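You operate a simulated robot arm through the tools that you are given. There is no shell and no other tool. Be economical: measure what you need, move in short steps, check, and stop when the job is done.

Carry out the task below with a simulated two-armed robot. There is one attempt and no reset: what you move stays moved.

Task
Pull off the yellow nozzle, pass it into the wooden box, shut it, put the holder on the long bench.
Fine: hold the hose holder still while you pull and the box while you slide its lid; the nozzle goes from hand to hand. Set down upright: hose holder.

Only the result counts: the job must be done as asked and must still hold three seconds after the hand-in. Knocking over, shifting, dropping, spilling or breaking anything else fails it. A push-on lid holds only when it is set on centred and level and pressed home; a screw cap is set on level and turned clockwise until tight.

Robot
Two 7-joint arms with two-finger parallel grippers on one trunk, on a base that drives. Base frame: it is fixed to the floor where the robot stands at the start and does not move with it; the origin is under the middle of the robot, x ahead of it, y to its left, z up; the surface under the hand at the start is at about z = 820. Units: mm, rad, N and s.
The left shoulder is at the start at [50, 187, 1110], the right one opposite. With the tool pointing down near the work surface each hand reaches from about 100 to 660 mm from the robot's upright axis, wherever it stands, measured 20 degrees to its own side. Places, roughly: box [300, 500, 800]; box lid [400, 400, 900]; long bench [0, 1600, 900]. Payload 3.43 kg a hand.
Tool frame (each hand has its own): the origin (TCP) lies between the finger pads and is the grasp point; the fingertips stand 30 mm ahead of it; z points along the fingers, y is the line along which they close. Largest opening 94 mm; finger width 28, thickness 10; the body of the gripper, 50 by 96 mm, starts 55 mm behind the TCP.
Orientation is told as [roll, pitch, yaw] about the base's x, y, z axes, in that order, counted from this pose: with the fingers straight down and closing along the base's y, the tool's x points along the base's -x, its y along +y and its z along -z.

Tools
- The arms move only by the tool arm_command. It takes "left_plan", "right_plan" or both (then of equal length, played together; a hand with none holds still); each is a list of rows, each a list of 2 entries, a list of its own where there are three numbers: the shift along the tool's x, y, z in mm, then the turn, a rotation vector about the tool's x, y, z in rad. In form: [[[tx, ty, tz], [wx, wy, wz]], ...]. A call has 1 to 10 rows; each row is the pose to reach, as a shift and turn from the pose commanded when the call began, along the tool's axes at that moment. "left_gripper" and "right_gripper" are, for a hand that has rows, the closure in counts, from 0 (fully open) to 255 (shut), set as the call begins (left out, the last holds). Rows are played at 5 a second. More than 50 mm and 0.15 rad between two rows, or a gripper value outside its range, and nothing of the call is played. A pose out of reach is approached as far as the arm can. The call stops where the force on the tool passes 40 N (or 10 N more than at its start, if that is more) or the arm is blocked; 0.2 s more then pass. Each finger travels about 153 mm/s and halts on what it meets, pressing with about 21 N; the grip force reading is that of the motor and also rises with nothing between the fingers. The clock runs only during rows and for 0.2 s after the last one: add rows that repeat a pose to give the fingers time. The reply holds the time, the measured pose of the TCP, the force on the tool along the base axes, the opening and the grip force, in the units named above and with some noise, with the torque about the TCP (base axes, N m) and any sound that the robot's microphone picked up.
- Cameras (640 x 400 px; columns grow to the right, rows downward): "scene" is now at [121.1, 58.9, 1269.1]; the picture's right is [0.68, -0.74, 0.00], its down [-0.42, -0.39, -0.82] and it looks along [0.60, 0.55, -0.57] (base axes); focal length 214 px, centre (320, 200). "left" rides on the left gripper at [76, -14, -102] in its tool frame; the picture's right is [0.18, 0.98, 0.00], its down [-0.75, 0.14, -0.64] and it looks along [-0.63, 0.12, 0.77] (tool axes); focal length 243 px, centre (320, 200). "right" rides on the right gripper at [76, 14, -103] in its tool frame; the picture's right is [-0.18, 0.98, 0.00], its down [-0.75, -0.14, -0.64] and it looks along [-0.63, -0.12, 0.77] (tool axes); focal length 243 px, centre (320, 200). There is no depth. A picture from a camera that has moved, and an enlarged one, comes with that camera's place and axes in the base frame and with its lens.
- snapshot(camera): a new picture of that camera. It takes no simulated time.
- slide_trunk(by): slides the trunk up (or, below 0, down) by that many mm; the arms and the scene camera ride with it, the base frame stays. It gives what a move gives, with no picture.
- roll_base(legs): drives the robot by 1 to 6 legs, each [ahead, left, turn to the left] in mm, mm and rad, along the robot's own axes; the way and the turn of a leg run together, so that a leg with both is an arc; at most 1500 mm and 3.142 rad a leg. The arms and the cameras ride along, it lands a little off, and it stops where it bumps. It gives what a move gives.
- pan_tilt(pan, tilt): turns the head with the scene camera to pan (to the left, within 1.396 rad either way) and tilt (down, from -0.506 to 1.204), counted from straight ahead of the robot. It gives what a move gives.
- close_up(camera, box): a new picture of the part [left, top, right, bottom] of that camera's present view, enlarged. It takes no simulated time.
- close_job(): hands the job in; it is judged then, once.

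Go step by step. Nothing tells you exact positions but the pictures and the camera data: compare them with the known pose of the tool, close in by small moves and look again before you grip or let go. The budget is 120 turns and 100 pictures, counting those below and the enlarged ones. Unless the task says otherwise, let go and move clear before handing in.

The tools are called as name(argument=value, ...) on one line, values as JSON. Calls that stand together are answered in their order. arm_command: Moves the arms, as the interface text tells. Its arguments: {"type":"object","properties":{"left_plan":{"type":"array","items":{"type":"array"}},"left_gripper":{"type":"number"},"right_plan":{"type":"array","items":{"type":"array"}},"right_gripper":{"type":"number"}},"required":[]} The other tools are called the same way: slide_trunk (by) slides the trunk up or down; roll_base (legs) drives the base; pan_tilt (pan, tilt) turns the head that bears the scene camera; snapshot (camera) takes a picture; close_up (camera, box) takes an enlarged picture of a part of a camera's view; close_job () hands the job in.

At the start:

```text
t: 0.0
left_ee_pos: [259.5, 384.2, 999.5]
left_tool_rot: [-0.001, 0.0, 0.0]
left_contact_force: [0.2, -0.2, 0.7]
left_moment: [0.0, 0.04, -0.01]
left_finger_gap: 94.3
left_finger_force: 0.0
right_ee_pos: [397.4, 71.0, 1000.3]
right_tool_rot: [0.001, 0.0, 0.001]
right_contact_force: [0.8, -0.2, 0.0]
right_moment: [-0.04, -0.01, 0.0]
right_finger_gap: 93.8
right_finger_force: 0.0
trunk travel left (down, up): [-325.0, 107.0]
robot x, y, heading: [-1.4, 0.2, 0.003]
head pan, tilt: [0.742, 0.607]
```

scene: 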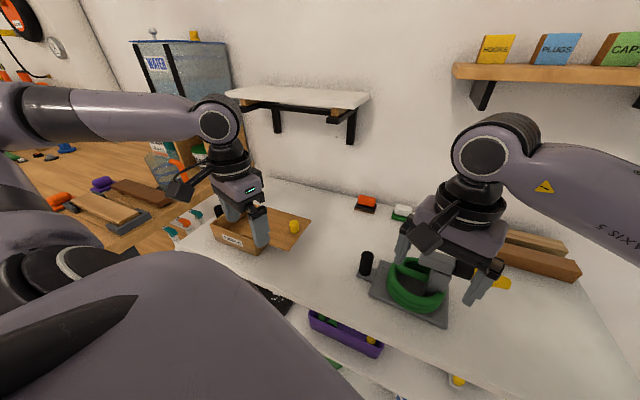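
right: 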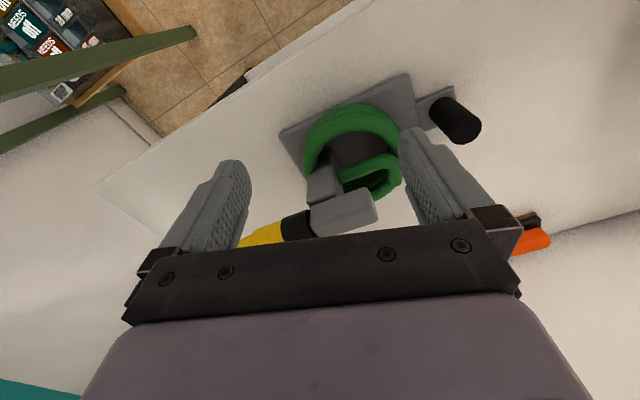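
left: 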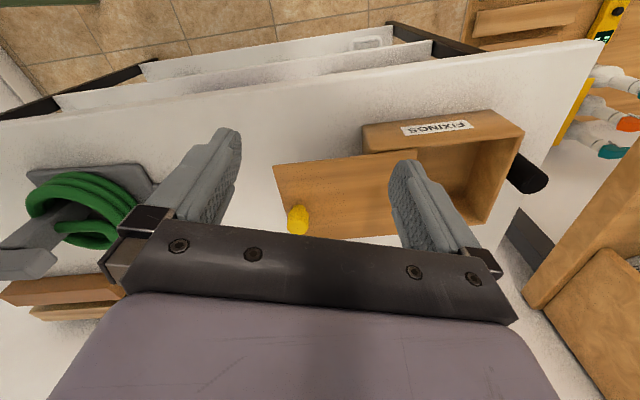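

I see the hose holder (grey with green hose, yellow nozzle) under the right hand, and a wooden box with a sliding lid (yellow knob) left. I'll look closer before moving.

close_up(camera="scene", box=[340, 180, 540, 340])

close_up(camera="scene", box=[180, 180, 340, 280])

close_up(camera="right", box=[220, 60, 500, 260])

```text
2.50 times, centred on (440, 260) of scene
camera zoom: at [121.1, 58.9, 1269.1], right [0.68, -0.74, 0.0], down [-0.42, -0.39, -0.82], along [0.6, 0.55, -0.57], focal length 536 px, centre (20, 50)
```

zoom: 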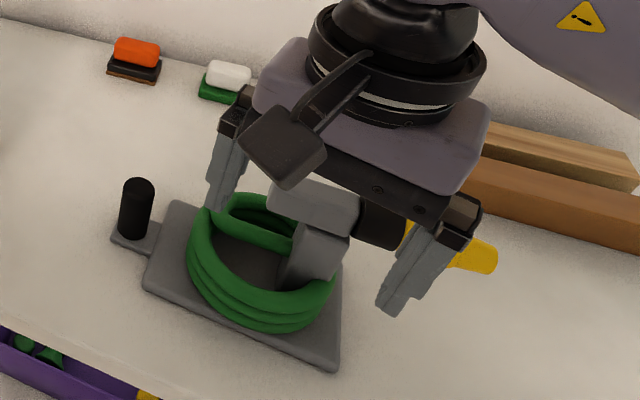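

```text
4.00 times, centred on (260, 230) of scene
camera zoom: at [121.1, 58.9, 1269.1], right [0.68, -0.74, 0.0], down [-0.42, -0.39, -0.82], along [0.6, 0.55, -0.57], focal length 858 px, centre (560, 80)
```

zoom: 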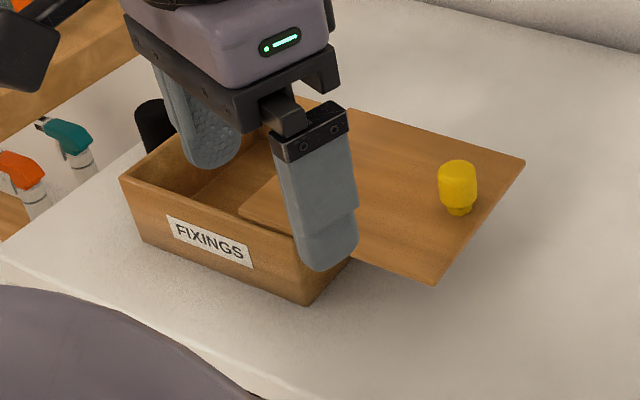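

```text
2.00 times, centred on (360, 160) of right
camera zoom: at [322.0, 85.3, 1103.2], right [0.18, 0.98, 0.0], down [0.75, -0.14, 0.64], along [0.63, -0.12, -0.77], focal length 485 px, centre (240, 280)
```

zoom: 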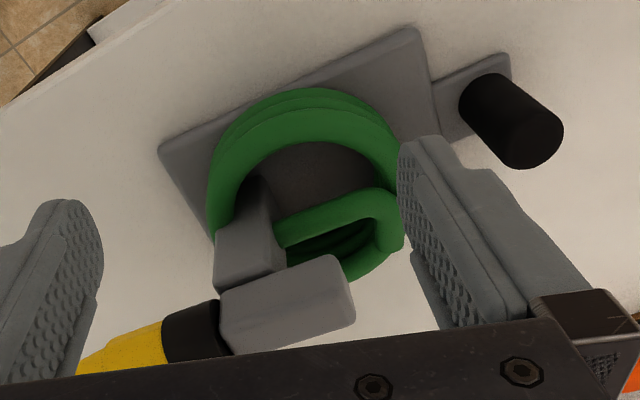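

The holder's black handle is at about (428,189), top z≈912. The nozzle axis runs along (0.31,−0.95) at z≈939, from about (490,20) to (507,−35). I'll turn the right hand to straddle the nozzle and bring the left hand toward the handle.

arm_command(right_plan=[[[-12, -9, 0], [0, 0, 0.14]], [[-24, -18, 0], [0, 0, 0.28]], [[-36, -27, 0], [0, 0, 0.42]], [[-48, -36, 0], [0, 0, 0.56]], [[-60, -45, 0], [0, 0, 0.7]], [[-72, -54, 0], [0, 0, 0.84]], [[-84, -63, 0], [0, 0, 0.98]], [[-96, -75, 0], [0, 0, 1.12]], [[-105, -91, 0], [0, 0, 1.257]], [[-105, -91, 0], [0, 0, 1.257]]], left_plan=[[[-12, -9, 0], [0, 0, -0.03]], [[-24, -18, 0], [0, 0, -0.06]], [[-36, -27, 0], [0, 0, -0.09]], [[-48, -36, 0], [0, 0, -0.12]], [[-60, -45, 0], [0, 0, -0.15]], [[-72, -54, 0], [0, 0, -0.18]], [[-84, -63, 0], [0, 0, -0.22]], [[-96, -75, 0], [0, 0, -0.26]], [[-110, -85, 0], [0, 0, -0.31]], [[-120, -95, 0], [0, 0, -0.31]]], left_gripper=80, right_gripper=60)

snapshot(camera="right")

snapshot(camera="left")

snapshot(camera="scene")

```text
t: 2.2
left_ee_pos: [381.7, 289.4, 999.7]
left_tool_rot: [0.0, -0.001, 0.311]
left_contact_force: [0.0, -1.6, 0.0]
left_moment: [-0.02, -0.02, -0.04]
left_finger_gap: 65.0
left_finger_force: 0.1
right_ee_pos: [502.4, -19.8, 999.3]
right_tool_rot: [0.001, 0.002, -1.26]
right_contact_force: [0.7, 0.2, 0.1]
right_moment: [0.01, 0.0, -0.04]
right_finger_gap: 72.0
right_finger_force: 0.1
trunk travel left (down, up): [-325.0, 107.0]
robot x, y, heading: [-4.3, 2.7, -0.0]
head pan, tilt: [0.742, 0.607]
```

```text
93 pictures are left
camera right: at [493.9, 56.4, 1102.9], right [0.99, 0.13, 0.0], down [0.1, -0.76, 0.64], along [0.08, -0.64, -0.77], focal length 243 px, centre (320, 200)
```

right: 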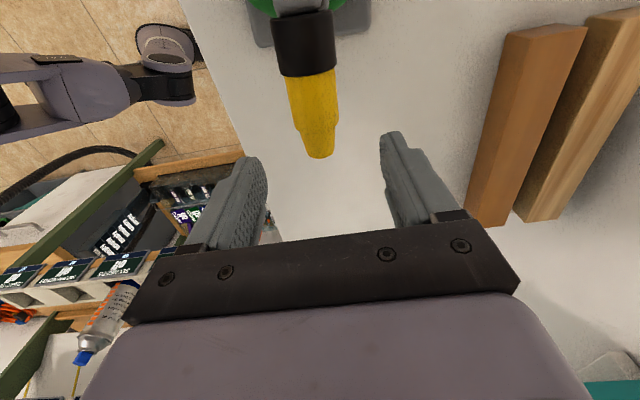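

```text
92 pictures are left
camera left: at [314.0, 252.2, 1103.1], right [-0.48, 0.88, 0.0], down [0.67, 0.36, 0.64], along [0.56, 0.31, -0.77], focal length 243 px, centre (320, 200)
```

left: 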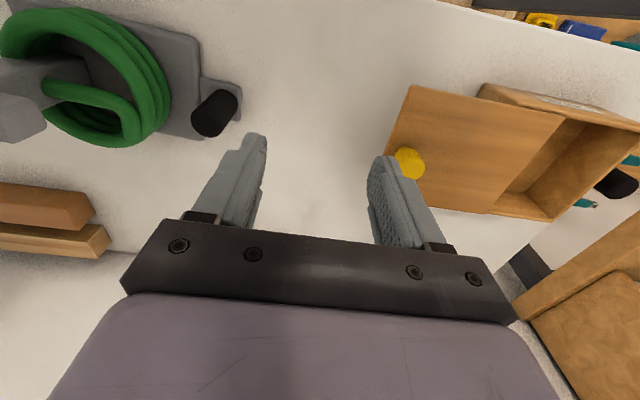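

```text
91 pictures are left
camera scene: at [121.2, 58.8, 1269.0], right [0.68, -0.74, 0.0], down [-0.42, -0.39, -0.82], along [0.6, 0.55, -0.57], focal length 214 px, centre (320, 200)
```

scene: 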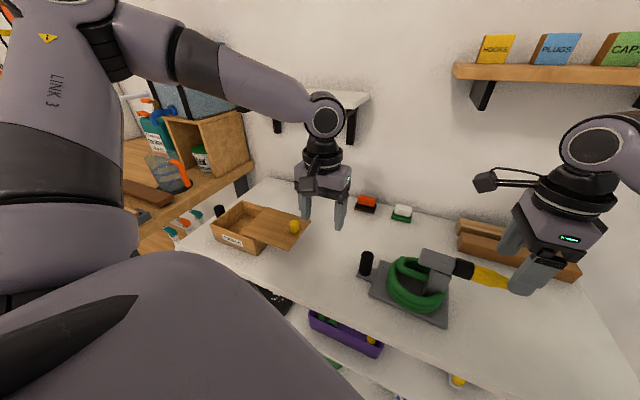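

The estimates disagree slightly, so I'm refining with close-ups of the handle and nozzle.

close_up(camera="left", box=[140, 50, 300, 150])

close_up(camera="scene", box=[340, 230, 548, 360])

close_up(camera="right", box=[220, 0, 400, 170])

```text
4.00 times, centred on (220, 100) of left
camera zoom: at [314.0, 252.2, 1103.1], right [-0.48, 0.88, 0.0], down [0.67, 0.36, 0.64], along [0.56, 0.31, -0.77], focal length 970 px, centre (720, 600)
```

zoom: 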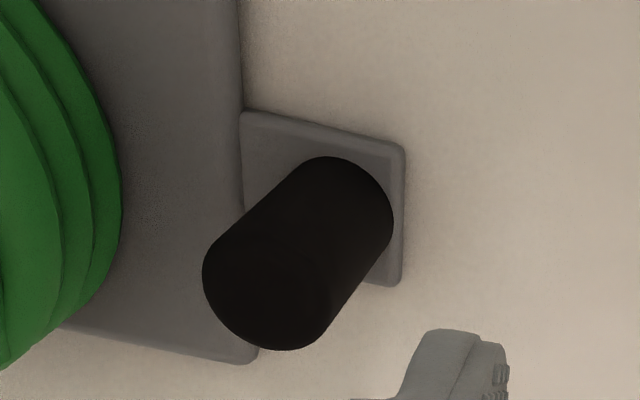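

```text
3.08 times, centred on (444, 295) of scene
camera zoom: at [121.2, 58.8, 1269.0], right [0.68, -0.74, 0.0], down [-0.42, -0.39, -0.82], along [0.6, 0.55, -0.57], focal length 660 px, centre (-62, -92)
```

zoom: 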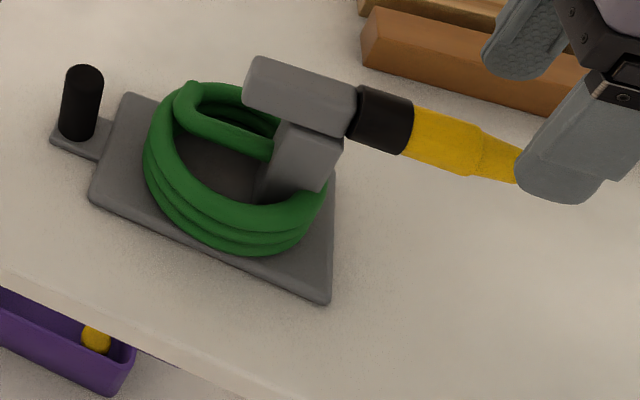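

```text
2.35 times, centred on (310, 85) of right
camera zoom: at [493.9, 56.4, 1102.9], right [0.99, 0.13, 0.0], down [0.1, -0.76, 0.64], along [0.08, -0.64, -0.77], focal length 571 px, centre (344, 471)
```

zoom: 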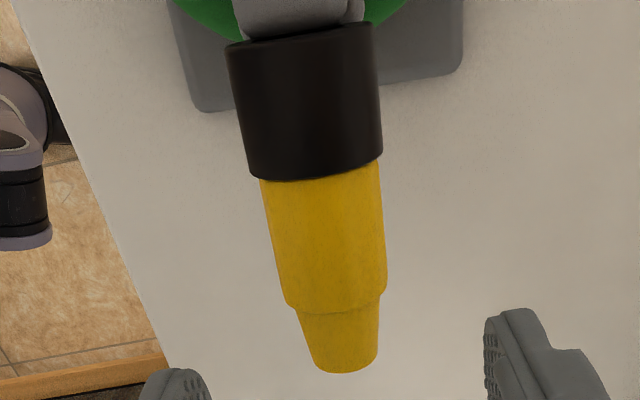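

Refined: handle at (443.5, 203), top z≈883; nozzle boundary (491.6, 16.5), tip (505, −35), z≈935, axis at 15°. I'll move both hands into pre-grasp.

arm_command(right_plan=[[[16, 0, 0], [0, 0, 0.05]], [[16, 0, 15], [0, 0, 0.05]], [[16, 0, 30], [0, 0, 0.05]], [[16, 0, 45], [0, 0, 0.05]], [[16, 0, 45], [0, 0, 0.05]]], left_plan=[[[-10, -30, 0], [0, 0, 0.05]], [[-20, -60, 0], [0, 0, 0.05]], [[-32, -101, 0], [0, 0, 0.05]], [[-32, -101, 40], [0, 0, 0.05]], [[-32, -101, 65], [0, 0, 0.05]]])

snapshot(camera="right")

snapshot(camera="left")

close_up(camera="scene", box=[320, 180, 576, 340])

```text
t: 3.4
left_ee_pos: [443.2, 201.9, 935.1]
left_tool_rot: [0.001, 0.001, 0.261]
left_contact_force: [0.0, 0.9, 0.9]
left_moment: [0.01, 0.01, 0.03]
left_finger_gap: 64.5
left_finger_force: 0.0
right_ee_pos: [498.3, -4.7, 954.3]
right_tool_rot: [0.002, -0.001, -1.308]
right_contact_force: [-0.6, -0.2, 0.5]
right_moment: [0.02, -0.01, -0.01]
right_finger_gap: 71.8
right_finger_force: 0.0
trunk travel left (down, up): [-325.0, 107.0]
robot x, y, heading: [-2.0, 0.0, 0.004]
head pan, tilt: [0.742, 0.607]
```

```text
87 pictures are left
camera right: at [493.4, 72.8, 1057.6], right [1.0, 0.08, 0.0], down [0.06, -0.76, 0.64], along [0.05, -0.64, -0.77], focal length 243 px, centre (320, 200)
```

right: 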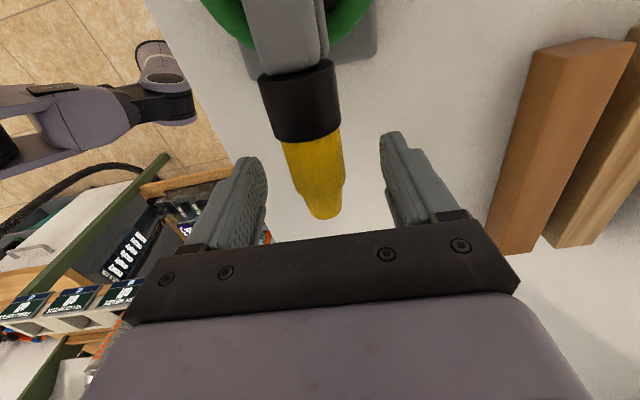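

```text
86 pictures are left
camera left: at [374.9, 168.5, 1038.5], right [-0.43, 0.9, 0.0], down [0.69, 0.33, 0.64], along [0.58, 0.28, -0.77], focal length 243 px, centre (320, 200)
```

left: 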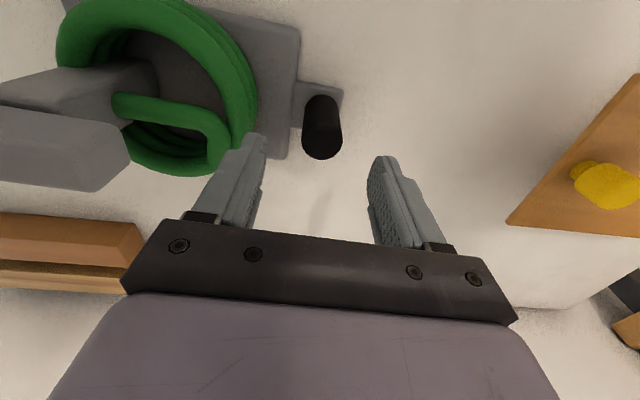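

```text
2.50 times, centred on (448, 260) of scene
camera zoom: at [121.3, 59.0, 1269.0], right [0.68, -0.74, 0.0], down [-0.42, -0.39, -0.82], along [0.6, 0.55, -0.57], focal length 536 px, centre (0, 50)
```

zoom: 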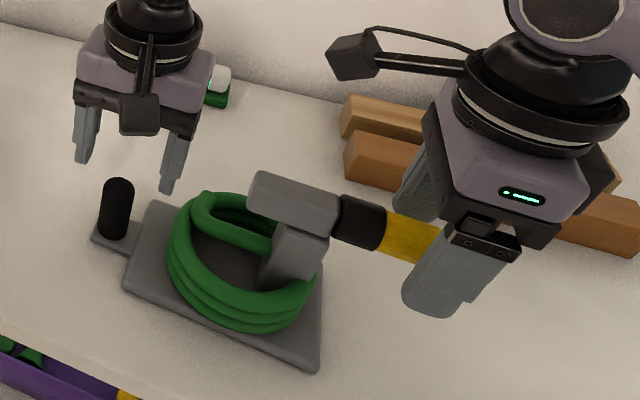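

Both are aligned. Descending and closing both hands: left on the handle, right on the nozzle.

arm_command(right_plan=[[[0, 0, 7], [0, 0, 0]], [[0, 0, 14], [0, 0, 0]], [[0, 0, 19], [0, 0, 0]], [[0, 0, 19], [0, 0, 0]]], left_plan=[[[0, 0, 25], [0, 0, 0]], [[0, 0, 50], [0, 0, 0]], [[0, 0, 75], [0, 0, 0]], [[0, 0, 75], [0, 0, 0]]])

close_up(camera="scene", box=[320, 180, 576, 340])

snapshot(camera="left")

snapshot(camera="right")

```text
t: 4.4
left_ee_pos: [439.6, 204.8, 862.6]
left_tool_rot: [-0.002, -0.003, 0.259]
left_contact_force: [1.6, -0.6, 3.3]
left_moment: [-0.15, 0.02, 0.05]
left_finger_gap: 64.5
left_finger_force: 0.1
left hand out of reach, approached as far as the arm can: row 3, 4
right_ee_pos: [498.4, -4.2, 935.8]
right_tool_rot: [0.0, 0.001, -1.307]
right_contact_force: [0.0, -0.9, -0.3]
right_moment: [0.0, -0.03, 0.02]
right_finger_gap: 72.0
right_finger_force: 0.1
trunk travel left (down, up): [-325.0, 107.0]
robot x, y, heading: [-2.4, -5.1, 0.001]
head pan, tilt: [0.742, 0.607]
```

```text
2.50 times, centred on (448, 260) of scene
camera zoom: at [120.9, 58.8, 1269.2], right [0.68, -0.74, 0.0], down [-0.42, -0.39, -0.82], along [0.61, 0.55, -0.57], focal length 536 px, centre (0, 50)
```

zoom: 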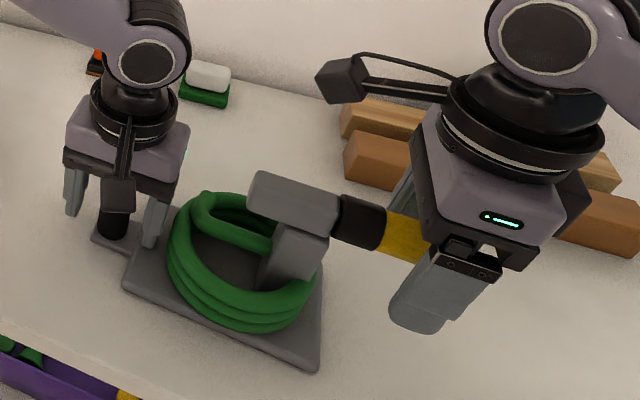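

```text
83 pictures are left
camera left: at [371.5, 170.7, 965.1], right [-0.43, 0.9, 0.0], down [0.69, 0.33, 0.64], along [0.58, 0.28, -0.77], focal length 243 px, centre (320, 200)
```

left: 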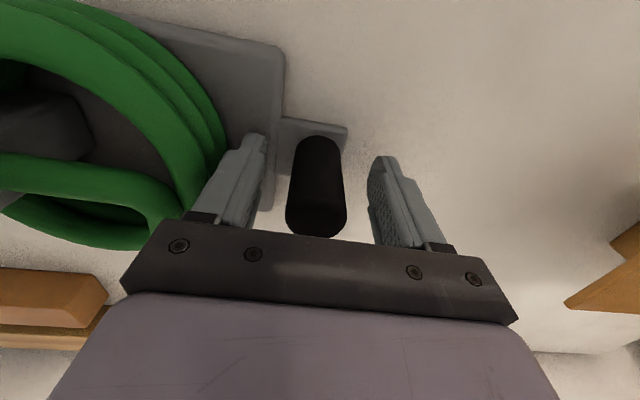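

```text
82 pictures are left
camera right: at [492.4, 72.7, 1038.2], right [1.0, 0.08, 0.0], down [0.06, -0.76, 0.64], along [0.05, -0.64, -0.77], focal length 243 px, centre (320, 200)
```

right: 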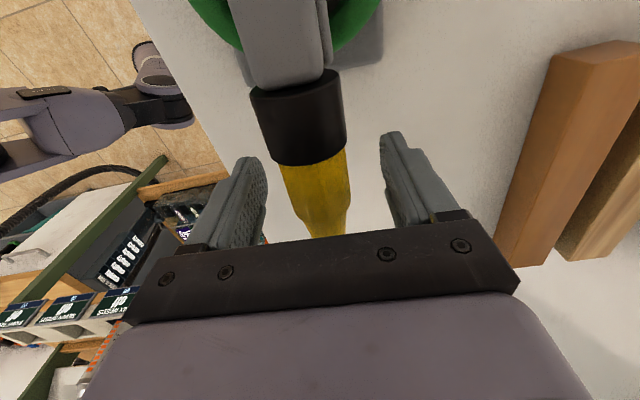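

Well centred. Closing the left hand on the handle, then the right hand on the nozzle.

arm_command(left_plan=[[[0, 0, 0], [0, 0, 0]], [[0, 0, 0], [0, 0, 0]], [[0, 0, 0], [0, 0, 0]], [[0, 0, 0], [0, 0, 0]]], left_gripper=255)

arm_command(right_plan=[[[0, 0, 0], [0, 0, 0]], [[0, 0, 0], [0, 0, 0]], [[0, 0, 0], [0, 0, 0]], [[0, 0, 0], [0, 0, 0]]], right_gripper=255)

close_up(camera="scene", box=[320, 180, 576, 340])

```text
t: 5.4
left_ee_pos: [440.6, 205.3, 862.1]
left_tool_rot: [-0.002, 0.0, 0.259]
left_contact_force: [2.1, 0.0, 6.7]
left_moment: [0.33, 0.24, 0.11]
left_finger_gap: 29.6
left_finger_force: 20.9
right_ee_pos: [496.5, -4.4, 935.4]
right_tool_rot: [-0.001, 0.001, -1.309]
right_contact_force: [0.2, 0.0, -0.7]
right_moment: [0.02, -0.01, -0.01]
right_finger_gap: 71.7
right_finger_force: 0.1
trunk travel left (down, up): [-325.0, 107.0]
robot x, y, heading: [2.5, -0.4, -0.001]
head pan, tilt: [0.742, 0.607]
```

```text
t: 6.4
left_ee_pos: [440.6, 205.1, 861.7]
left_tool_rot: [-0.003, -0.004, 0.261]
left_contact_force: [2.0, 1.7, 8.1]
left_moment: [0.46, 0.12, 0.02]
left_finger_gap: 29.5
left_finger_force: 20.9
right_ee_pos: [497.4, -4.0, 934.3]
right_tool_rot: [0.0, 0.001, -1.309]
right_contact_force: [-0.7, 0.3, 0.0]
right_moment: [0.0, 0.03, -0.08]
right_finger_gap: 34.4
right_finger_force: 21.0
trunk travel left (down, up): [-325.0, 107.0]
robot x, y, heading: [-0.6, 1.0, 0.003]
head pan, tilt: [0.742, 0.607]
```

```text
2.50 times, centred on (448, 260) of scene
camera zoom: at [120.8, 58.7, 1269.1], right [0.68, -0.74, 0.0], down [-0.42, -0.39, -0.82], along [0.61, 0.55, -0.57], focal length 536 px, centre (0, 50)
```

zoom: 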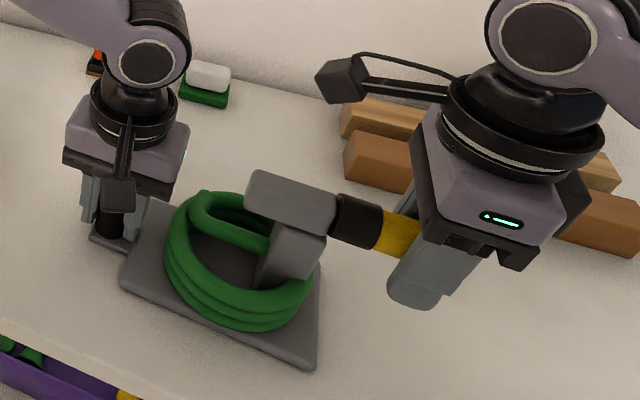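

Both grips hold (29.6 mm handle, 34 mm nozzle). Now I pull the nozzle straight along its axis while the left holds still.

arm_command(right_plan=[[[-4, 0, 0], [0, 0, 0]], [[-8, 0, 0], [0, 0, 0]], [[-12, 0, 0], [0, 0, 0]], [[-18, 0, 0], [0, 0, 0]], [[-25, 0, 0], [0, 0, 0]], [[-35, 0, 0], [0, 0, 0]], [[-45, 0, 0], [0, 0, 0]], [[-55, 0, 0], [0, 0, 0]]])

close_up(camera="scene", box=[320, 180, 576, 340])

snapshot(camera="right")

```text
t: 8.2
left_ee_pos: [439.4, 203.7, 861.6]
left_tool_rot: [-0.002, -0.001, 0.262]
left_contact_force: [2.0, -1.3, 7.8]
left_moment: [0.45, 0.11, 0.01]
left_finger_gap: 30.0
left_finger_force: 21.2
right_ee_pos: [512.0, -57.8, 935.7]
right_tool_rot: [0.001, 0.0, -1.306]
right_contact_force: [0.9, 0.4, -0.6]
right_moment: [-0.03, -0.05, 0.01]
right_finger_gap: 34.2
right_finger_force: 21.3
trunk travel left (down, up): [-325.0, 107.0]
robot x, y, heading: [0.2, -0.1, 0.003]
head pan, tilt: [0.742, 0.607]
```

```text
2.50 times, centred on (448, 260) of scene
camera zoom: at [120.7, 58.4, 1269.1], right [0.68, -0.74, 0.0], down [-0.42, -0.39, -0.82], along [0.61, 0.55, -0.57], focal length 536 px, centre (0, 50)
```

zoom: 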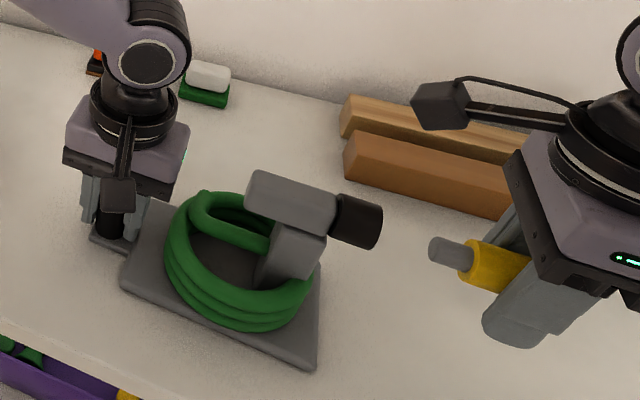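

```text
79 pictures are left
camera right: at [506.0, 18.9, 1038.7], right [1.0, 0.08, 0.0], down [0.06, -0.76, 0.64], along [0.05, -0.64, -0.77], focal length 243 px, centre (320, 200)
```

right: 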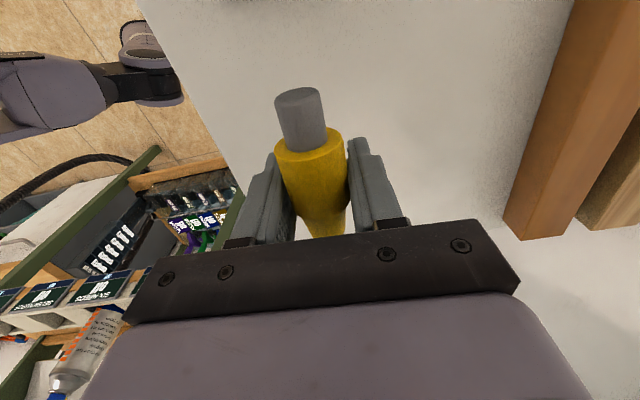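

The nozzle came off cleanly with a grey shank exposed — ideal for handing over. Releasing the handle with the left and lifting both hands.

arm_command(left_plan=[[[0, 0, 0], [0, 0, 0]], [[0, 0, 0], [0, 0, 0]], [[0, 0, 0], [0, 0, 0]], [[0, 0, -20], [0, 0, 0]], [[0, 0, -50], [0, 0, 0]], [[0, 0, -90], [0, 0, 0]], [[0, 0, -130], [0, 0, 0]], [[0, 0, -170], [0, 0, 0]], [[0, 0, -200], [0, 0, 0]]], left_gripper=80, right_plan=[[[0, 0, 0], [0, 0, 0]], [[0, 0, 0], [0, 0, 0]], [[0, 0, -10], [0, 0, 0]], [[0, 0, -20], [0, 0, 0]], [[0, 0, -40], [0, 0, 0]], [[0, 0, -60], [0, 0, 0]], [[0, 0, -80], [0, 0, 0]], [[0, 0, -100], [0, 0, 0]], [[0, 0, -110], [0, 0, 0]]])

snapshot(camera="scene")

```text
t: 10.2
left_ee_pos: [439.2, 205.2, 1061.5]
left_tool_rot: [0.0, 0.001, 0.26]
left_contact_force: [-0.7, -0.4, 0.0]
left_moment: [0.02, -0.01, 0.0]
left_finger_gap: 64.6
left_finger_force: 0.0
right_ee_pos: [510.5, -59.5, 1045.8]
right_tool_rot: [-0.001, 0.001, -1.306]
right_contact_force: [-0.6, -0.4, -0.4]
right_moment: [0.01, -0.01, 0.0]
right_finger_gap: 34.4
right_finger_force: 21.4
trunk travel left (down, up): [-325.0, 107.0]
robot x, y, heading: [1.6, 2.0, 0.002]
head pan, tilt: [0.742, 0.607]
```

```text
78 pictures are left
camera scene: at [120.9, 58.8, 1269.0], right [0.68, -0.74, 0.0], down [-0.42, -0.39, -0.82], along [0.61, 0.55, -0.57], focal length 214 px, centre (320, 200)
```

scene: 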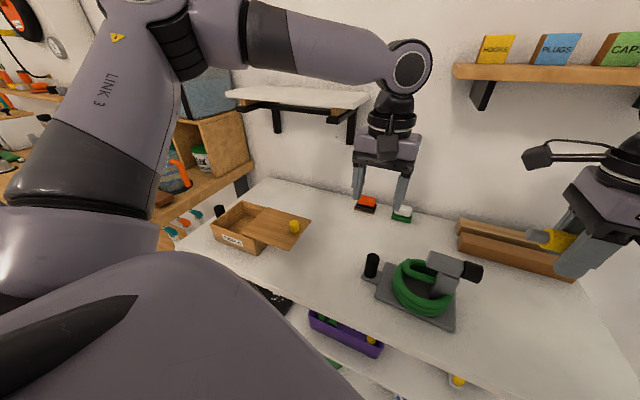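

Next: roll the left hand so its fingers point along the nozzle axis toward the shank, and bring the right hand to the hand-over place.

arm_command(left_plan=[[[7, -3, 0], [0.14, 0, 0]], [[14, -6, 0], [0.28, 0, 0]], [[21, -9, 0], [0.42, 0, 0]], [[28, -12, 0], [0.56, 0, 0]], [[35, -15, 0], [0.7, 0, 0]], [[42, -18, 0], [0.84, 0, 0]], [[49, -21, 4], [0.98, 0, 0]], [[56, -24, 8], [1.12, 0, 0]], [[62, -27, 12], [1.26, 0, 0]], [[66, -30, 16], [1.4, 0, 0]]], right_plan=[[[6, -7, 0], [0, 0, 0]], [[12, -14, 0], [0, 0, 0]], [[18, -20, 0], [0, 0, 0]], [[24, -27, 0], [0, 0, 0]], [[30, -34, 0], [0, 0, 0]], [[36, -40, 0], [0, 0, 0]], [[42, -47, 0], [0, 0, 0]], [[48, -54, 0], [0, 0, 0]], [[54, -60, 0], [0, 0, 0]], [[59, -67, 0], [0, 0, 0]]])

snapshot(camera="left")

snapshot(camera="scene")

```text
t: 12.4
left_ee_pos: [360.1, 164.7, 1069.1]
left_tool_rot: [-1.381, -0.003, 0.27]
left_contact_force: [-0.6, 0.2, -0.4]
left_moment: [-0.01, -0.01, 0.01]
left_finger_gap: 64.4
left_finger_force: 0.1
left hand out of reach, approached as far as the arm can: row 10
right_ee_pos: [429.7, -17.6, 1046.1]
right_tool_rot: [0.003, 0.002, -1.308]
right_contact_force: [-0.3, 0.3, -0.8]
right_moment: [-0.03, -0.03, -0.01]
right_finger_gap: 34.0
right_finger_force: 21.0
trunk travel left (down, up): [-325.0, 107.0]
robot x, y, heading: [-3.2, -1.9, -0.003]
head pan, tilt: [0.742, 0.607]
```

```text
77 pictures are left
camera left: at [261.4, 239.4, 1102.4], right [-0.22, 0.13, -0.97], down [0.55, 0.83, -0.02], along [0.8, -0.54, -0.26], focal length 243 px, centre (320, 200)
```

left: 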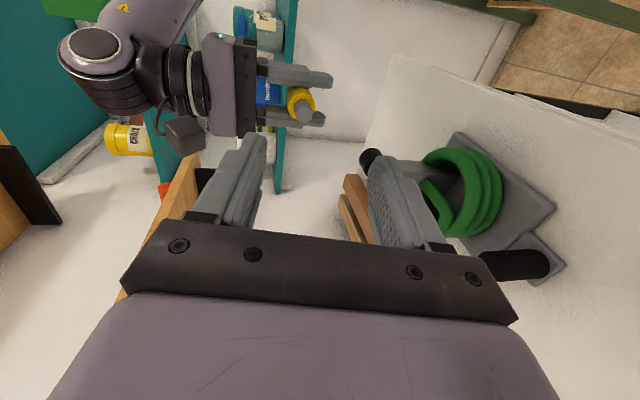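

```text
76 pictures are left
camera scene: at [119.7, 59.1, 1269.3], right [0.68, -0.74, 0.0], down [-0.42, -0.39, -0.82], along [0.61, 0.55, -0.57], focal length 214 px, centre (320, 200)
```

scene: 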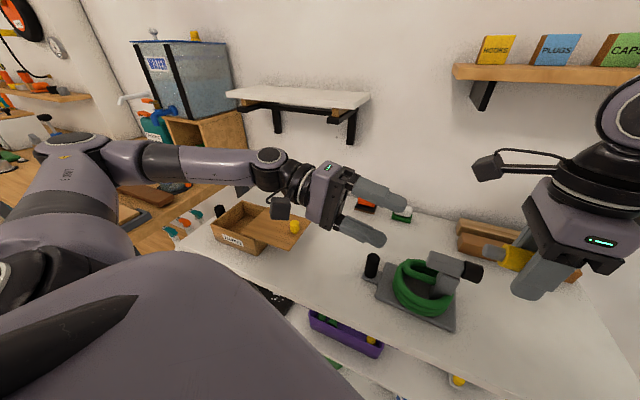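

The left hand is nearly in place but hit a reach limit on the last row. I'll advance it along its fingers and see whether it recovers.

arm_command(left_plan=[[[0, -5, 15], [0, 0, 0]], [[0, -10, 30], [0, 0, 0]], [[0, -15, 45], [0, 0, 0]], [[0, -15, 45], [0, 0, 0]]])

snapshot(camera="left")

```text
t: 13.4
left_ee_pos: [363.2, 122.4, 1086.9]
left_tool_rot: [-1.389, -0.001, 0.266]
left_contact_force: [0.1, -1.1, -0.2]
left_moment: [-0.01, 0.03, 0.01]
left_finger_gap: 64.5
left_finger_force: 0.0
left hand out of reach, approached as far as the arm can: row 1, 2, 3, 4
right_ee_pos: [432.5, -17.1, 1045.8]
right_tool_rot: [0.001, 0.0, -1.308]
right_contact_force: [-0.9, 0.4, 0.0]
right_moment: [-0.03, 0.0, 0.03]
right_finger_gap: 34.4
right_finger_force: 20.9
trunk travel left (down, up): [-325.0, 107.0]
robot x, y, heading: [1.6, 0.9, 0.004]
head pan, tilt: [0.742, 0.607]
```

```text
75 pictures are left
camera left: at [264.5, 196.3, 1120.1], right [-0.22, 0.12, -0.97], down [0.55, 0.83, -0.02], along [0.8, -0.54, -0.25], focal length 243 px, centre (320, 200)
```

left: 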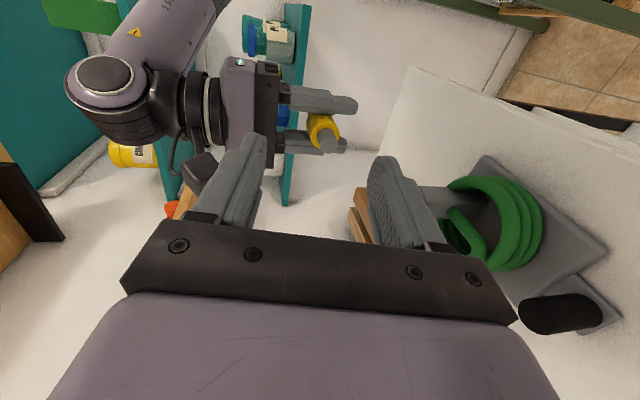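

The left's achievable pose points 10° below horizontal at (363,122,1087); I'll leave it there and bring the shank to it with the right hand, tilted to match.

arm_command(right_plan=[[[12, -8, -6], [0, 0.05, 0]], [[24, -16, -12], [0, 0.1, 0]], [[36, -24, -18], [0, 0.15, 0]], [[48, -31, -23], [0, 0.18, 0]], [[55, -31, -23], [0, 0.18, 0]], [[55, -31, -23], [0, 0.18, 0]]])

snapshot(camera="left")

snapshot(camera="right")

snapshot(camera="scene")

```text
t: 14.8
left_ee_pos: [362.9, 121.9, 1086.6]
left_tool_rot: [-1.39, -0.001, 0.264]
left_contact_force: [-0.7, 0.5, -0.4]
left_moment: [-0.02, -0.01, -0.01]
left_finger_gap: 64.6
left_finger_force: 0.0
right_ee_pos: [386.8, 26.4, 1070.1]
right_tool_rot: [0.0, 0.18, -1.307]
right_contact_force: [0.2, -0.3, -0.9]
right_moment: [0.04, -0.01, -0.04]
right_finger_gap: 34.5
right_finger_force: 20.5
trunk travel left (down, up): [-325.0, 107.0]
robot x, y, heading: [-0.1, 0.5, -0.004]
head pan, tilt: [0.742, 0.607]
```

```text
74 pictures are left
camera left: at [264.6, 196.4, 1120.0], right [-0.22, 0.12, -0.97], down [0.56, 0.83, -0.02], along [0.8, -0.54, -0.25], focal length 243 px, centre (320, 200)
```

left: 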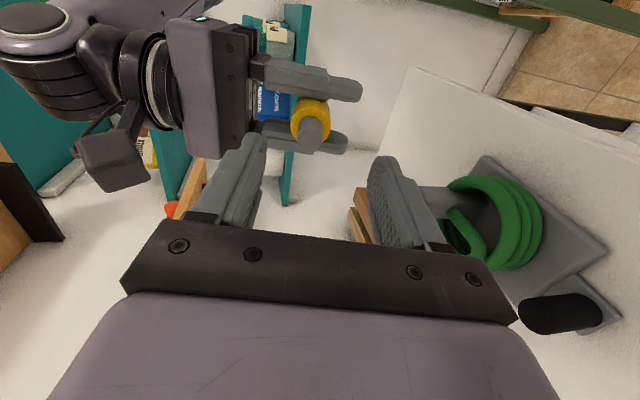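

```text
73 pictures are left
camera right: at [387.3, 84.5, 1184.6], right [1.0, 0.08, -0.03], down [0.09, -0.86, 0.5], along [0.01, -0.5, -0.87], focal length 243 px, centre (320, 200)
```

right: 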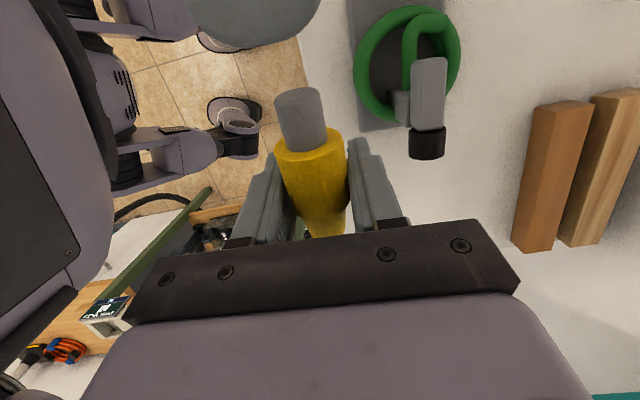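

```text
72 pictures are left
camera scene: at [121.1, 58.8, 1269.1], right [0.68, -0.74, 0.0], down [-0.42, -0.39, -0.82], along [0.6, 0.55, -0.57], focal length 214 px, centre (320, 200)
```

scene: 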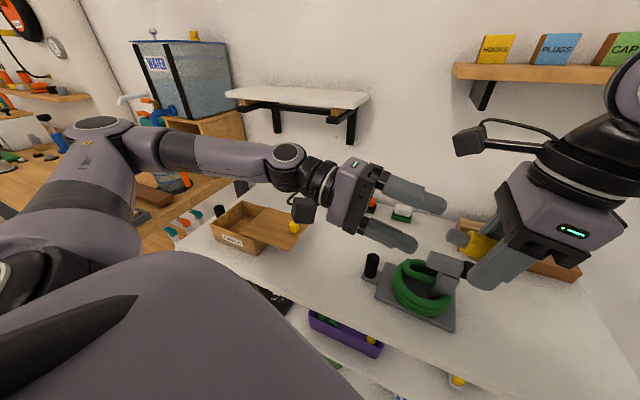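

Aligned within a few mm. Advancing the shank into the left jaws.

arm_command(right_plan=[[[12, 0, 0], [0, 0, 0]], [[24, 0, 0], [0, 0, 0]], [[36, 0, 0], [0, 0, 0]], [[43, 0, 0], [0, 0, 0]], [[43, 0, 0], [0, 0, 0]]])

snapshot(camera="left")

snapshot(camera="right")

close_up(camera="scene", box=[320, 140, 576, 300])

```text
t: 16.0
left_ee_pos: [364.2, 122.6, 1087.3]
left_tool_rot: [-1.39, -0.002, 0.266]
left_contact_force: [-0.6, 0.5, 0.1]
left_moment: [-0.04, -0.01, 0.01]
left_finger_gap: 64.4
left_finger_force: 0.1
right_ee_pos: [378.1, 67.8, 1077.1]
right_tool_rot: [0.0, 0.178, -1.307]
right_contact_force: [-0.3, -0.3, -0.1]
right_moment: [-0.02, 0.0, 0.0]
right_finger_gap: 34.0
right_finger_force: 20.9
trunk travel left (down, up): [-325.0, 107.0]
robot x, y, heading: [-0.8, -2.7, -0.002]
head pan, tilt: [0.742, 0.607]
```

```text
71 pictures are left
camera left: at [264.6, 196.4, 1120.0], right [-0.22, 0.12, -0.97], down [0.56, 0.83, -0.02], along [0.8, -0.54, -0.25], focal length 243 px, centre (320, 200)
```

left: 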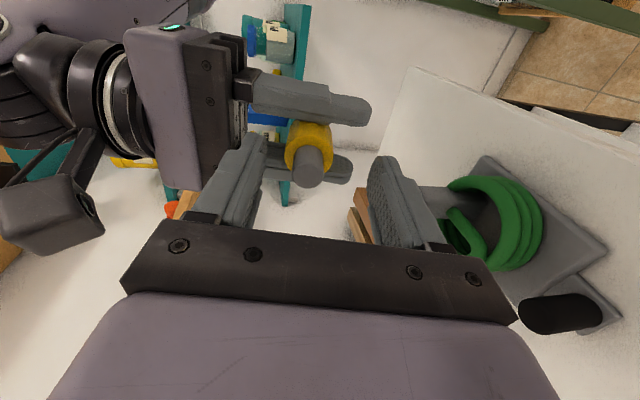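

```text
70 pictures are left
camera right: at [377.5, 125.3, 1191.9], right [1.0, 0.08, -0.03], down [0.09, -0.86, 0.5], along [0.01, -0.5, -0.87], focal length 243 px, centre (320, 200)
```

right: 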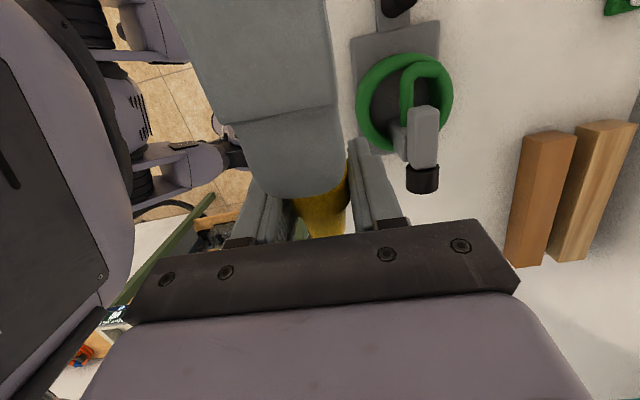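

```text
2.50 times, centred on (448, 220) of scene
camera zoom: at [121.1, 58.8, 1269.1], right [0.68, -0.74, 0.0], down [-0.42, -0.39, -0.82], along [0.6, 0.55, -0.57], focal length 536 px, centre (0, 150)
```

zoom: 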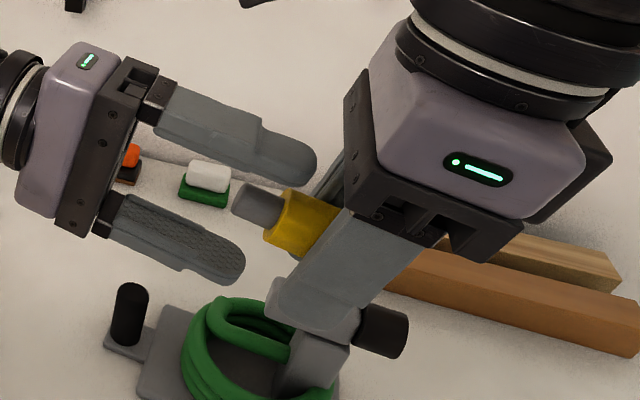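

The shank is in the jaws but ~6 mm high; correcting and advancing 4 mm, then closing the left.

arm_command(right_plan=[[[4, 0, 6], [0, 0, 0]], [[4, 0, 6], [0, 0, 0]]])

close_up(camera="left", box=[200, 80, 440, 230])

```text
t: 16.6
left_ee_pos: [363.8, 122.5, 1087.1]
left_tool_rot: [-1.389, -0.002, 0.265]
left_contact_force: [0.5, 0.5, -0.8]
left_moment: [0.0, -0.02, -0.04]
left_finger_gap: 64.6
left_finger_force: 0.2
right_ee_pos: [375.4, 71.8, 1071.6]
right_tool_rot: [0.0, 0.179, -1.309]
right_contact_force: [0.2, 0.5, -0.2]
right_moment: [0.02, 0.01, -0.01]
right_finger_gap: 34.3
right_finger_force: 21.1
trunk travel left (down, up): [-325.0, 107.0]
robot x, y, heading: [1.8, 0.6, -0.002]
head pan, tilt: [0.742, 0.607]
```

```text
2.67 times, centred on (320, 155) of left
camera zoom: at [264.6, 196.4, 1120.0], right [-0.22, 0.12, -0.97], down [0.56, 0.83, -0.02], along [0.8, -0.54, -0.25], focal length 647 px, centre (320, 320)
```

zoom: 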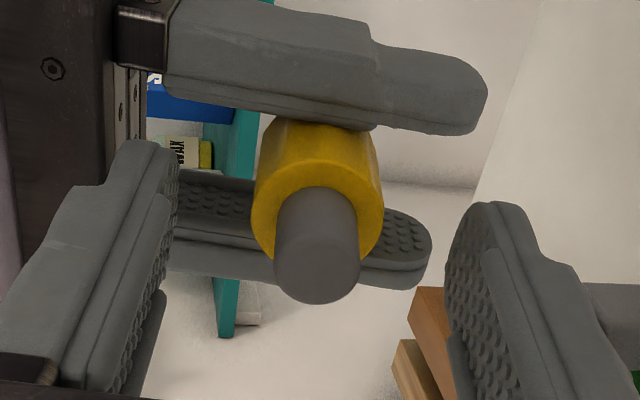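

Centred. Closing the left hand on the shank.

arm_command(left_plan=[[[0, 0, 0], [0, 0, 0]], [[0, 0, 0], [0, 0, 0]], [[0, 0, 0], [0, 0, 0]], [[0, 0, 0], [0, 0, 0]]], left_gripper=255)

close_up(camera="left", box=[200, 80, 440, 230])

```text
t: 17.6
left_ee_pos: [363.1, 122.8, 1086.7]
left_tool_rot: [-1.391, -0.002, 0.266]
left_contact_force: [-0.1, -1.3, 4.8]
left_moment: [-0.22, -0.06, -0.04]
left_finger_gap: 29.6
left_finger_force: 21.4
right_ee_pos: [374.8, 72.3, 1070.6]
right_tool_rot: [-0.001, 0.178, -1.309]
right_contact_force: [0.0, 1.1, -5.5]
right_moment: [-0.05, 0.04, -0.06]
right_finger_gap: 34.3
right_finger_force: 20.7
trunk travel left (down, up): [-325.0, 107.0]
robot x, y, heading: [-1.1, -0.2, 0.0]
head pan, tilt: [0.742, 0.607]
```

```text
2.67 times, centred on (320, 155) of left
camera zoom: at [264.6, 196.4, 1120.2], right [-0.22, 0.12, -0.97], down [0.56, 0.83, -0.02], along [0.8, -0.54, -0.25], focal length 647 px, centre (320, 320)
```

zoom: 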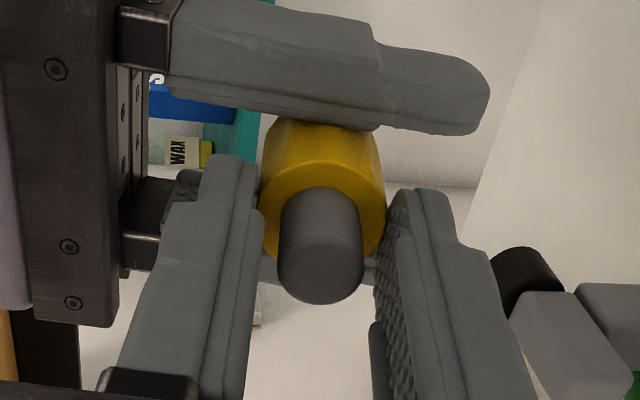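

The gap (29.6) shows the fingertips caught the yellow rim rather than the shank. I'll reopen, back the nozzle off 7 mm and close again.

arm_command(left_plan=[[[0, 0, 0], [0, 0, 0]], [[0, 0, 0], [0, 0, 0]], [[0, 0, 0], [0, 0, 0]], [[0, 0, 0], [0, 0, 0]]], left_gripper=120, right_plan=[[[0, 0, 0], [0, 0, 0]], [[0, 0, 0], [0, 0, 0]], [[-7, 0, 0], [0, 0, 0]], [[-7, 0, 0], [0, 0, 0]]])

arm_command(left_plan=[[[0, 0, 0], [0, 0, 0]], [[0, 0, 0], [0, 0, 0]], [[0, 0, 0], [0, 0, 0]], [[0, 0, 0], [0, 0, 0]]], left_gripper=255)

close_up(camera="left", box=[200, 80, 440, 230])

```text
t: 18.6
left_ee_pos: [362.3, 122.1, 1086.9]
left_tool_rot: [-1.389, -0.001, 0.264]
left_contact_force: [-0.2, 0.2, 0.2]
left_moment: [0.0, -0.04, 0.01]
left_finger_gap: 49.6
left_finger_force: 0.0
right_ee_pos: [376.9, 65.7, 1070.4]
right_tool_rot: [0.001, 0.179, -1.307]
right_contact_force: [-0.6, 0.1, -0.1]
right_moment: [0.01, -0.02, 0.0]
right_finger_gap: 34.2
right_finger_force: 20.5
trunk travel left (down, up): [-325.0, 107.0]
robot x, y, heading: [-0.9, 1.5, -0.0]
head pan, tilt: [0.742, 0.607]
```

```text
t: 19.6
left_ee_pos: [363.0, 122.4, 1085.7]
left_tool_rot: [-1.389, -0.002, 0.268]
left_contact_force: [-0.5, -1.8, 5.3]
left_moment: [-0.38, -0.06, -0.03]
left_finger_gap: 16.6
left_finger_force: 20.9
right_ee_pos: [376.8, 66.0, 1070.0]
right_tool_rot: [0.001, 0.178, -1.307]
right_contact_force: [0.3, 2.1, -7.9]
right_moment: [-0.04, -0.04, 0.02]
right_finger_gap: 34.3
right_finger_force: 21.0
trunk travel left (down, up): [-325.0, 107.0]
robot x, y, heading: [-0.7, 0.5, -0.005]
head pan, tilt: [0.742, 0.607]
```

```text
2.67 times, centred on (320, 155) of left
camera zoom: at [264.6, 196.4, 1120.3], right [-0.22, 0.12, -0.97], down [0.56, 0.83, -0.02], along [0.8, -0.54, -0.25], focal length 647 px, centre (320, 320)
```

zoom: 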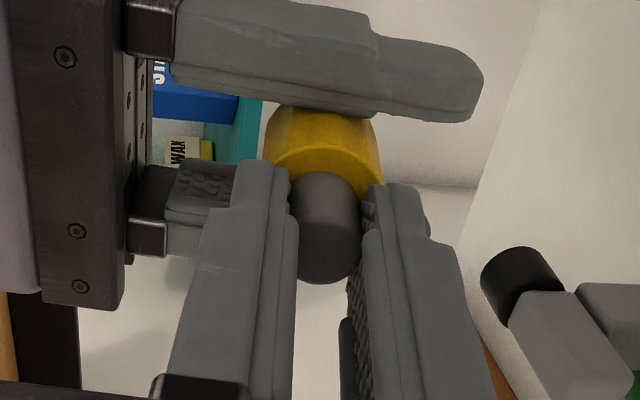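

Now the left holds the shank firmly (16.6 mm). Opening the right and backing it off along the axis.

arm_command(right_plan=[[[0, 0, 0], [0, 0, 0]], [[0, 0, 0], [0, 0, 0]], [[0, 0, 0], [0, 0, 0]], [[-30, 0, -5], [0, 0, 0]], [[-60, 0, -10], [0, 0, 0]], [[-90, 0, -15], [0, 0, 0]], [[-120, 0, -20], [0, 0, 0]]], right_gripper=60)

snapshot(camera="left")

snapshot(camera="scene")

```text
t: 21.2
left_ee_pos: [362.0, 122.1, 1085.5]
left_tool_rot: [-1.386, -0.003, 0.265]
left_contact_force: [0.1, -0.7, -0.2]
left_moment: [0.02, 0.01, -0.02]
left_finger_gap: 16.7
left_finger_force: 21.0
right_ee_pos: [410.1, -52.4, 1068.5]
right_tool_rot: [0.0, 0.182, -1.307]
right_contact_force: [-0.4, 0.1, -0.4]
right_moment: [0.0, -0.04, 0.02]
right_finger_gap: 71.7
right_finger_force: 0.0
trunk travel left (down, up): [-325.0, 107.0]
robot x, y, heading: [-1.0, -0.3, 0.0]
head pan, tilt: [0.742, 0.607]
```

```text
65 pictures are left
camera left: at [264.6, 196.0, 1120.0], right [-0.22, 0.12, -0.97], down [0.56, 0.83, -0.02], along [0.8, -0.54, -0.25], focal length 243 px, centre (320, 200)
```

left: 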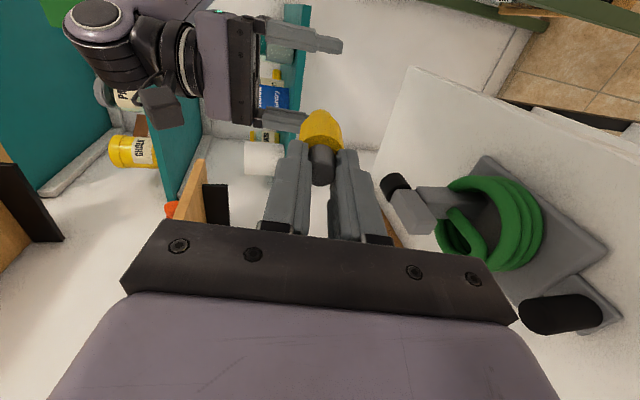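

```text
64 pictures are left
camera scene: at [121.2, 58.5, 1269.1], right [0.68, -0.74, 0.0], down [-0.42, -0.39, -0.82], along [0.6, 0.55, -0.57], focal length 214 px, centre (320, 200)
```

scene: 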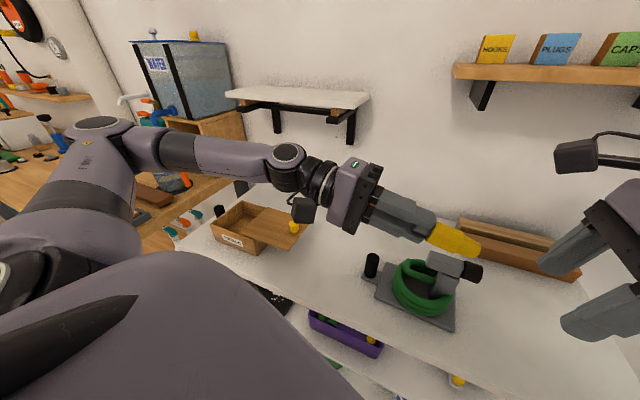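

The hand-over worked. Retracting the left hand with the nozzle and rolling it back to pointing down, on its way to the box.

arm_command(left_plan=[[[0, 0, -22], [-0.1, 0, 0]], [[1, 1, -45], [-0.24, 0, 0]], [[2, 2, -68], [-0.38, 0, 0]], [[3, 3, -90], [-0.52, 0, 0]], [[4, 4, -113], [-0.66, 0, 0]], [[5, 5, -136], [-0.8, 0, 0]], [[6, 6, -158], [-0.94, 0, 0]], [[7, 8, -181], [-1.08, 0, 0]], [[7, 10, -204], [-1.22, 0, 0]], [[7, 11, -227], [-1.36, 0, 0]]])

snapshot(camera="left")

snapshot(camera="scene")

```text
t: 23.4
left_ee_pos: [298.4, 338.3, 1114.7]
left_tool_rot: [-0.037, 0.001, 0.261]
left_contact_force: [0.4, -0.1, -0.4]
left_moment: [-0.03, -0.04, 0.03]
left_finger_gap: 16.4
left_finger_force: 21.0
right_ee_pos: [409.6, -52.2, 1068.3]
right_tool_rot: [0.001, 0.18, -1.307]
right_contact_force: [0.3, 0.4, 0.1]
right_moment: [0.0, 0.0, -0.01]
right_finger_gap: 71.8
right_finger_force: 0.0
trunk travel left (down, up): [-325.0, 107.0]
robot x, y, heading: [0.2, 0.7, 0.005]
head pan, tilt: [0.742, 0.607]
```

```text
63 pictures are left
camera left: at [228.7, 308.2, 1219.3], right [-0.43, 0.9, -0.04], down [0.69, 0.35, 0.64], along [0.59, 0.25, -0.77], focal length 243 px, centre (320, 200)
```

left: 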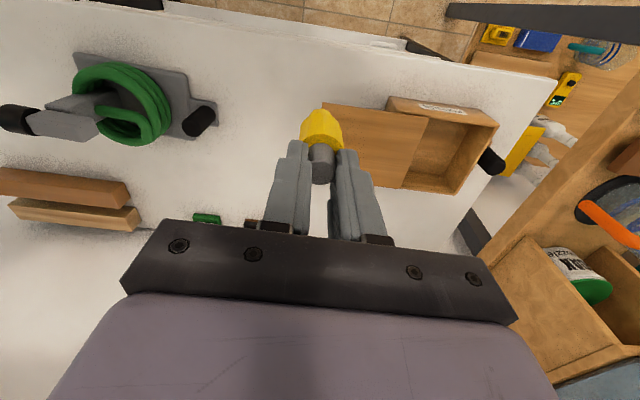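

```text
62 pictures are left
camera scene: at [121.0, 58.8, 1269.1], right [0.68, -0.74, 0.0], down [-0.42, -0.39, -0.82], along [0.6, 0.55, -0.57], focal length 214 px, centre (320, 200)
```

scene: 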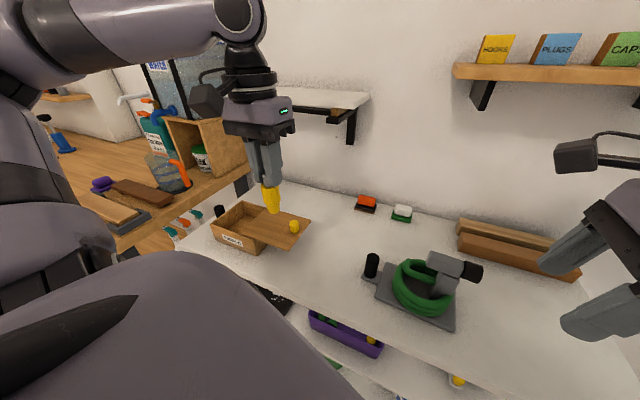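

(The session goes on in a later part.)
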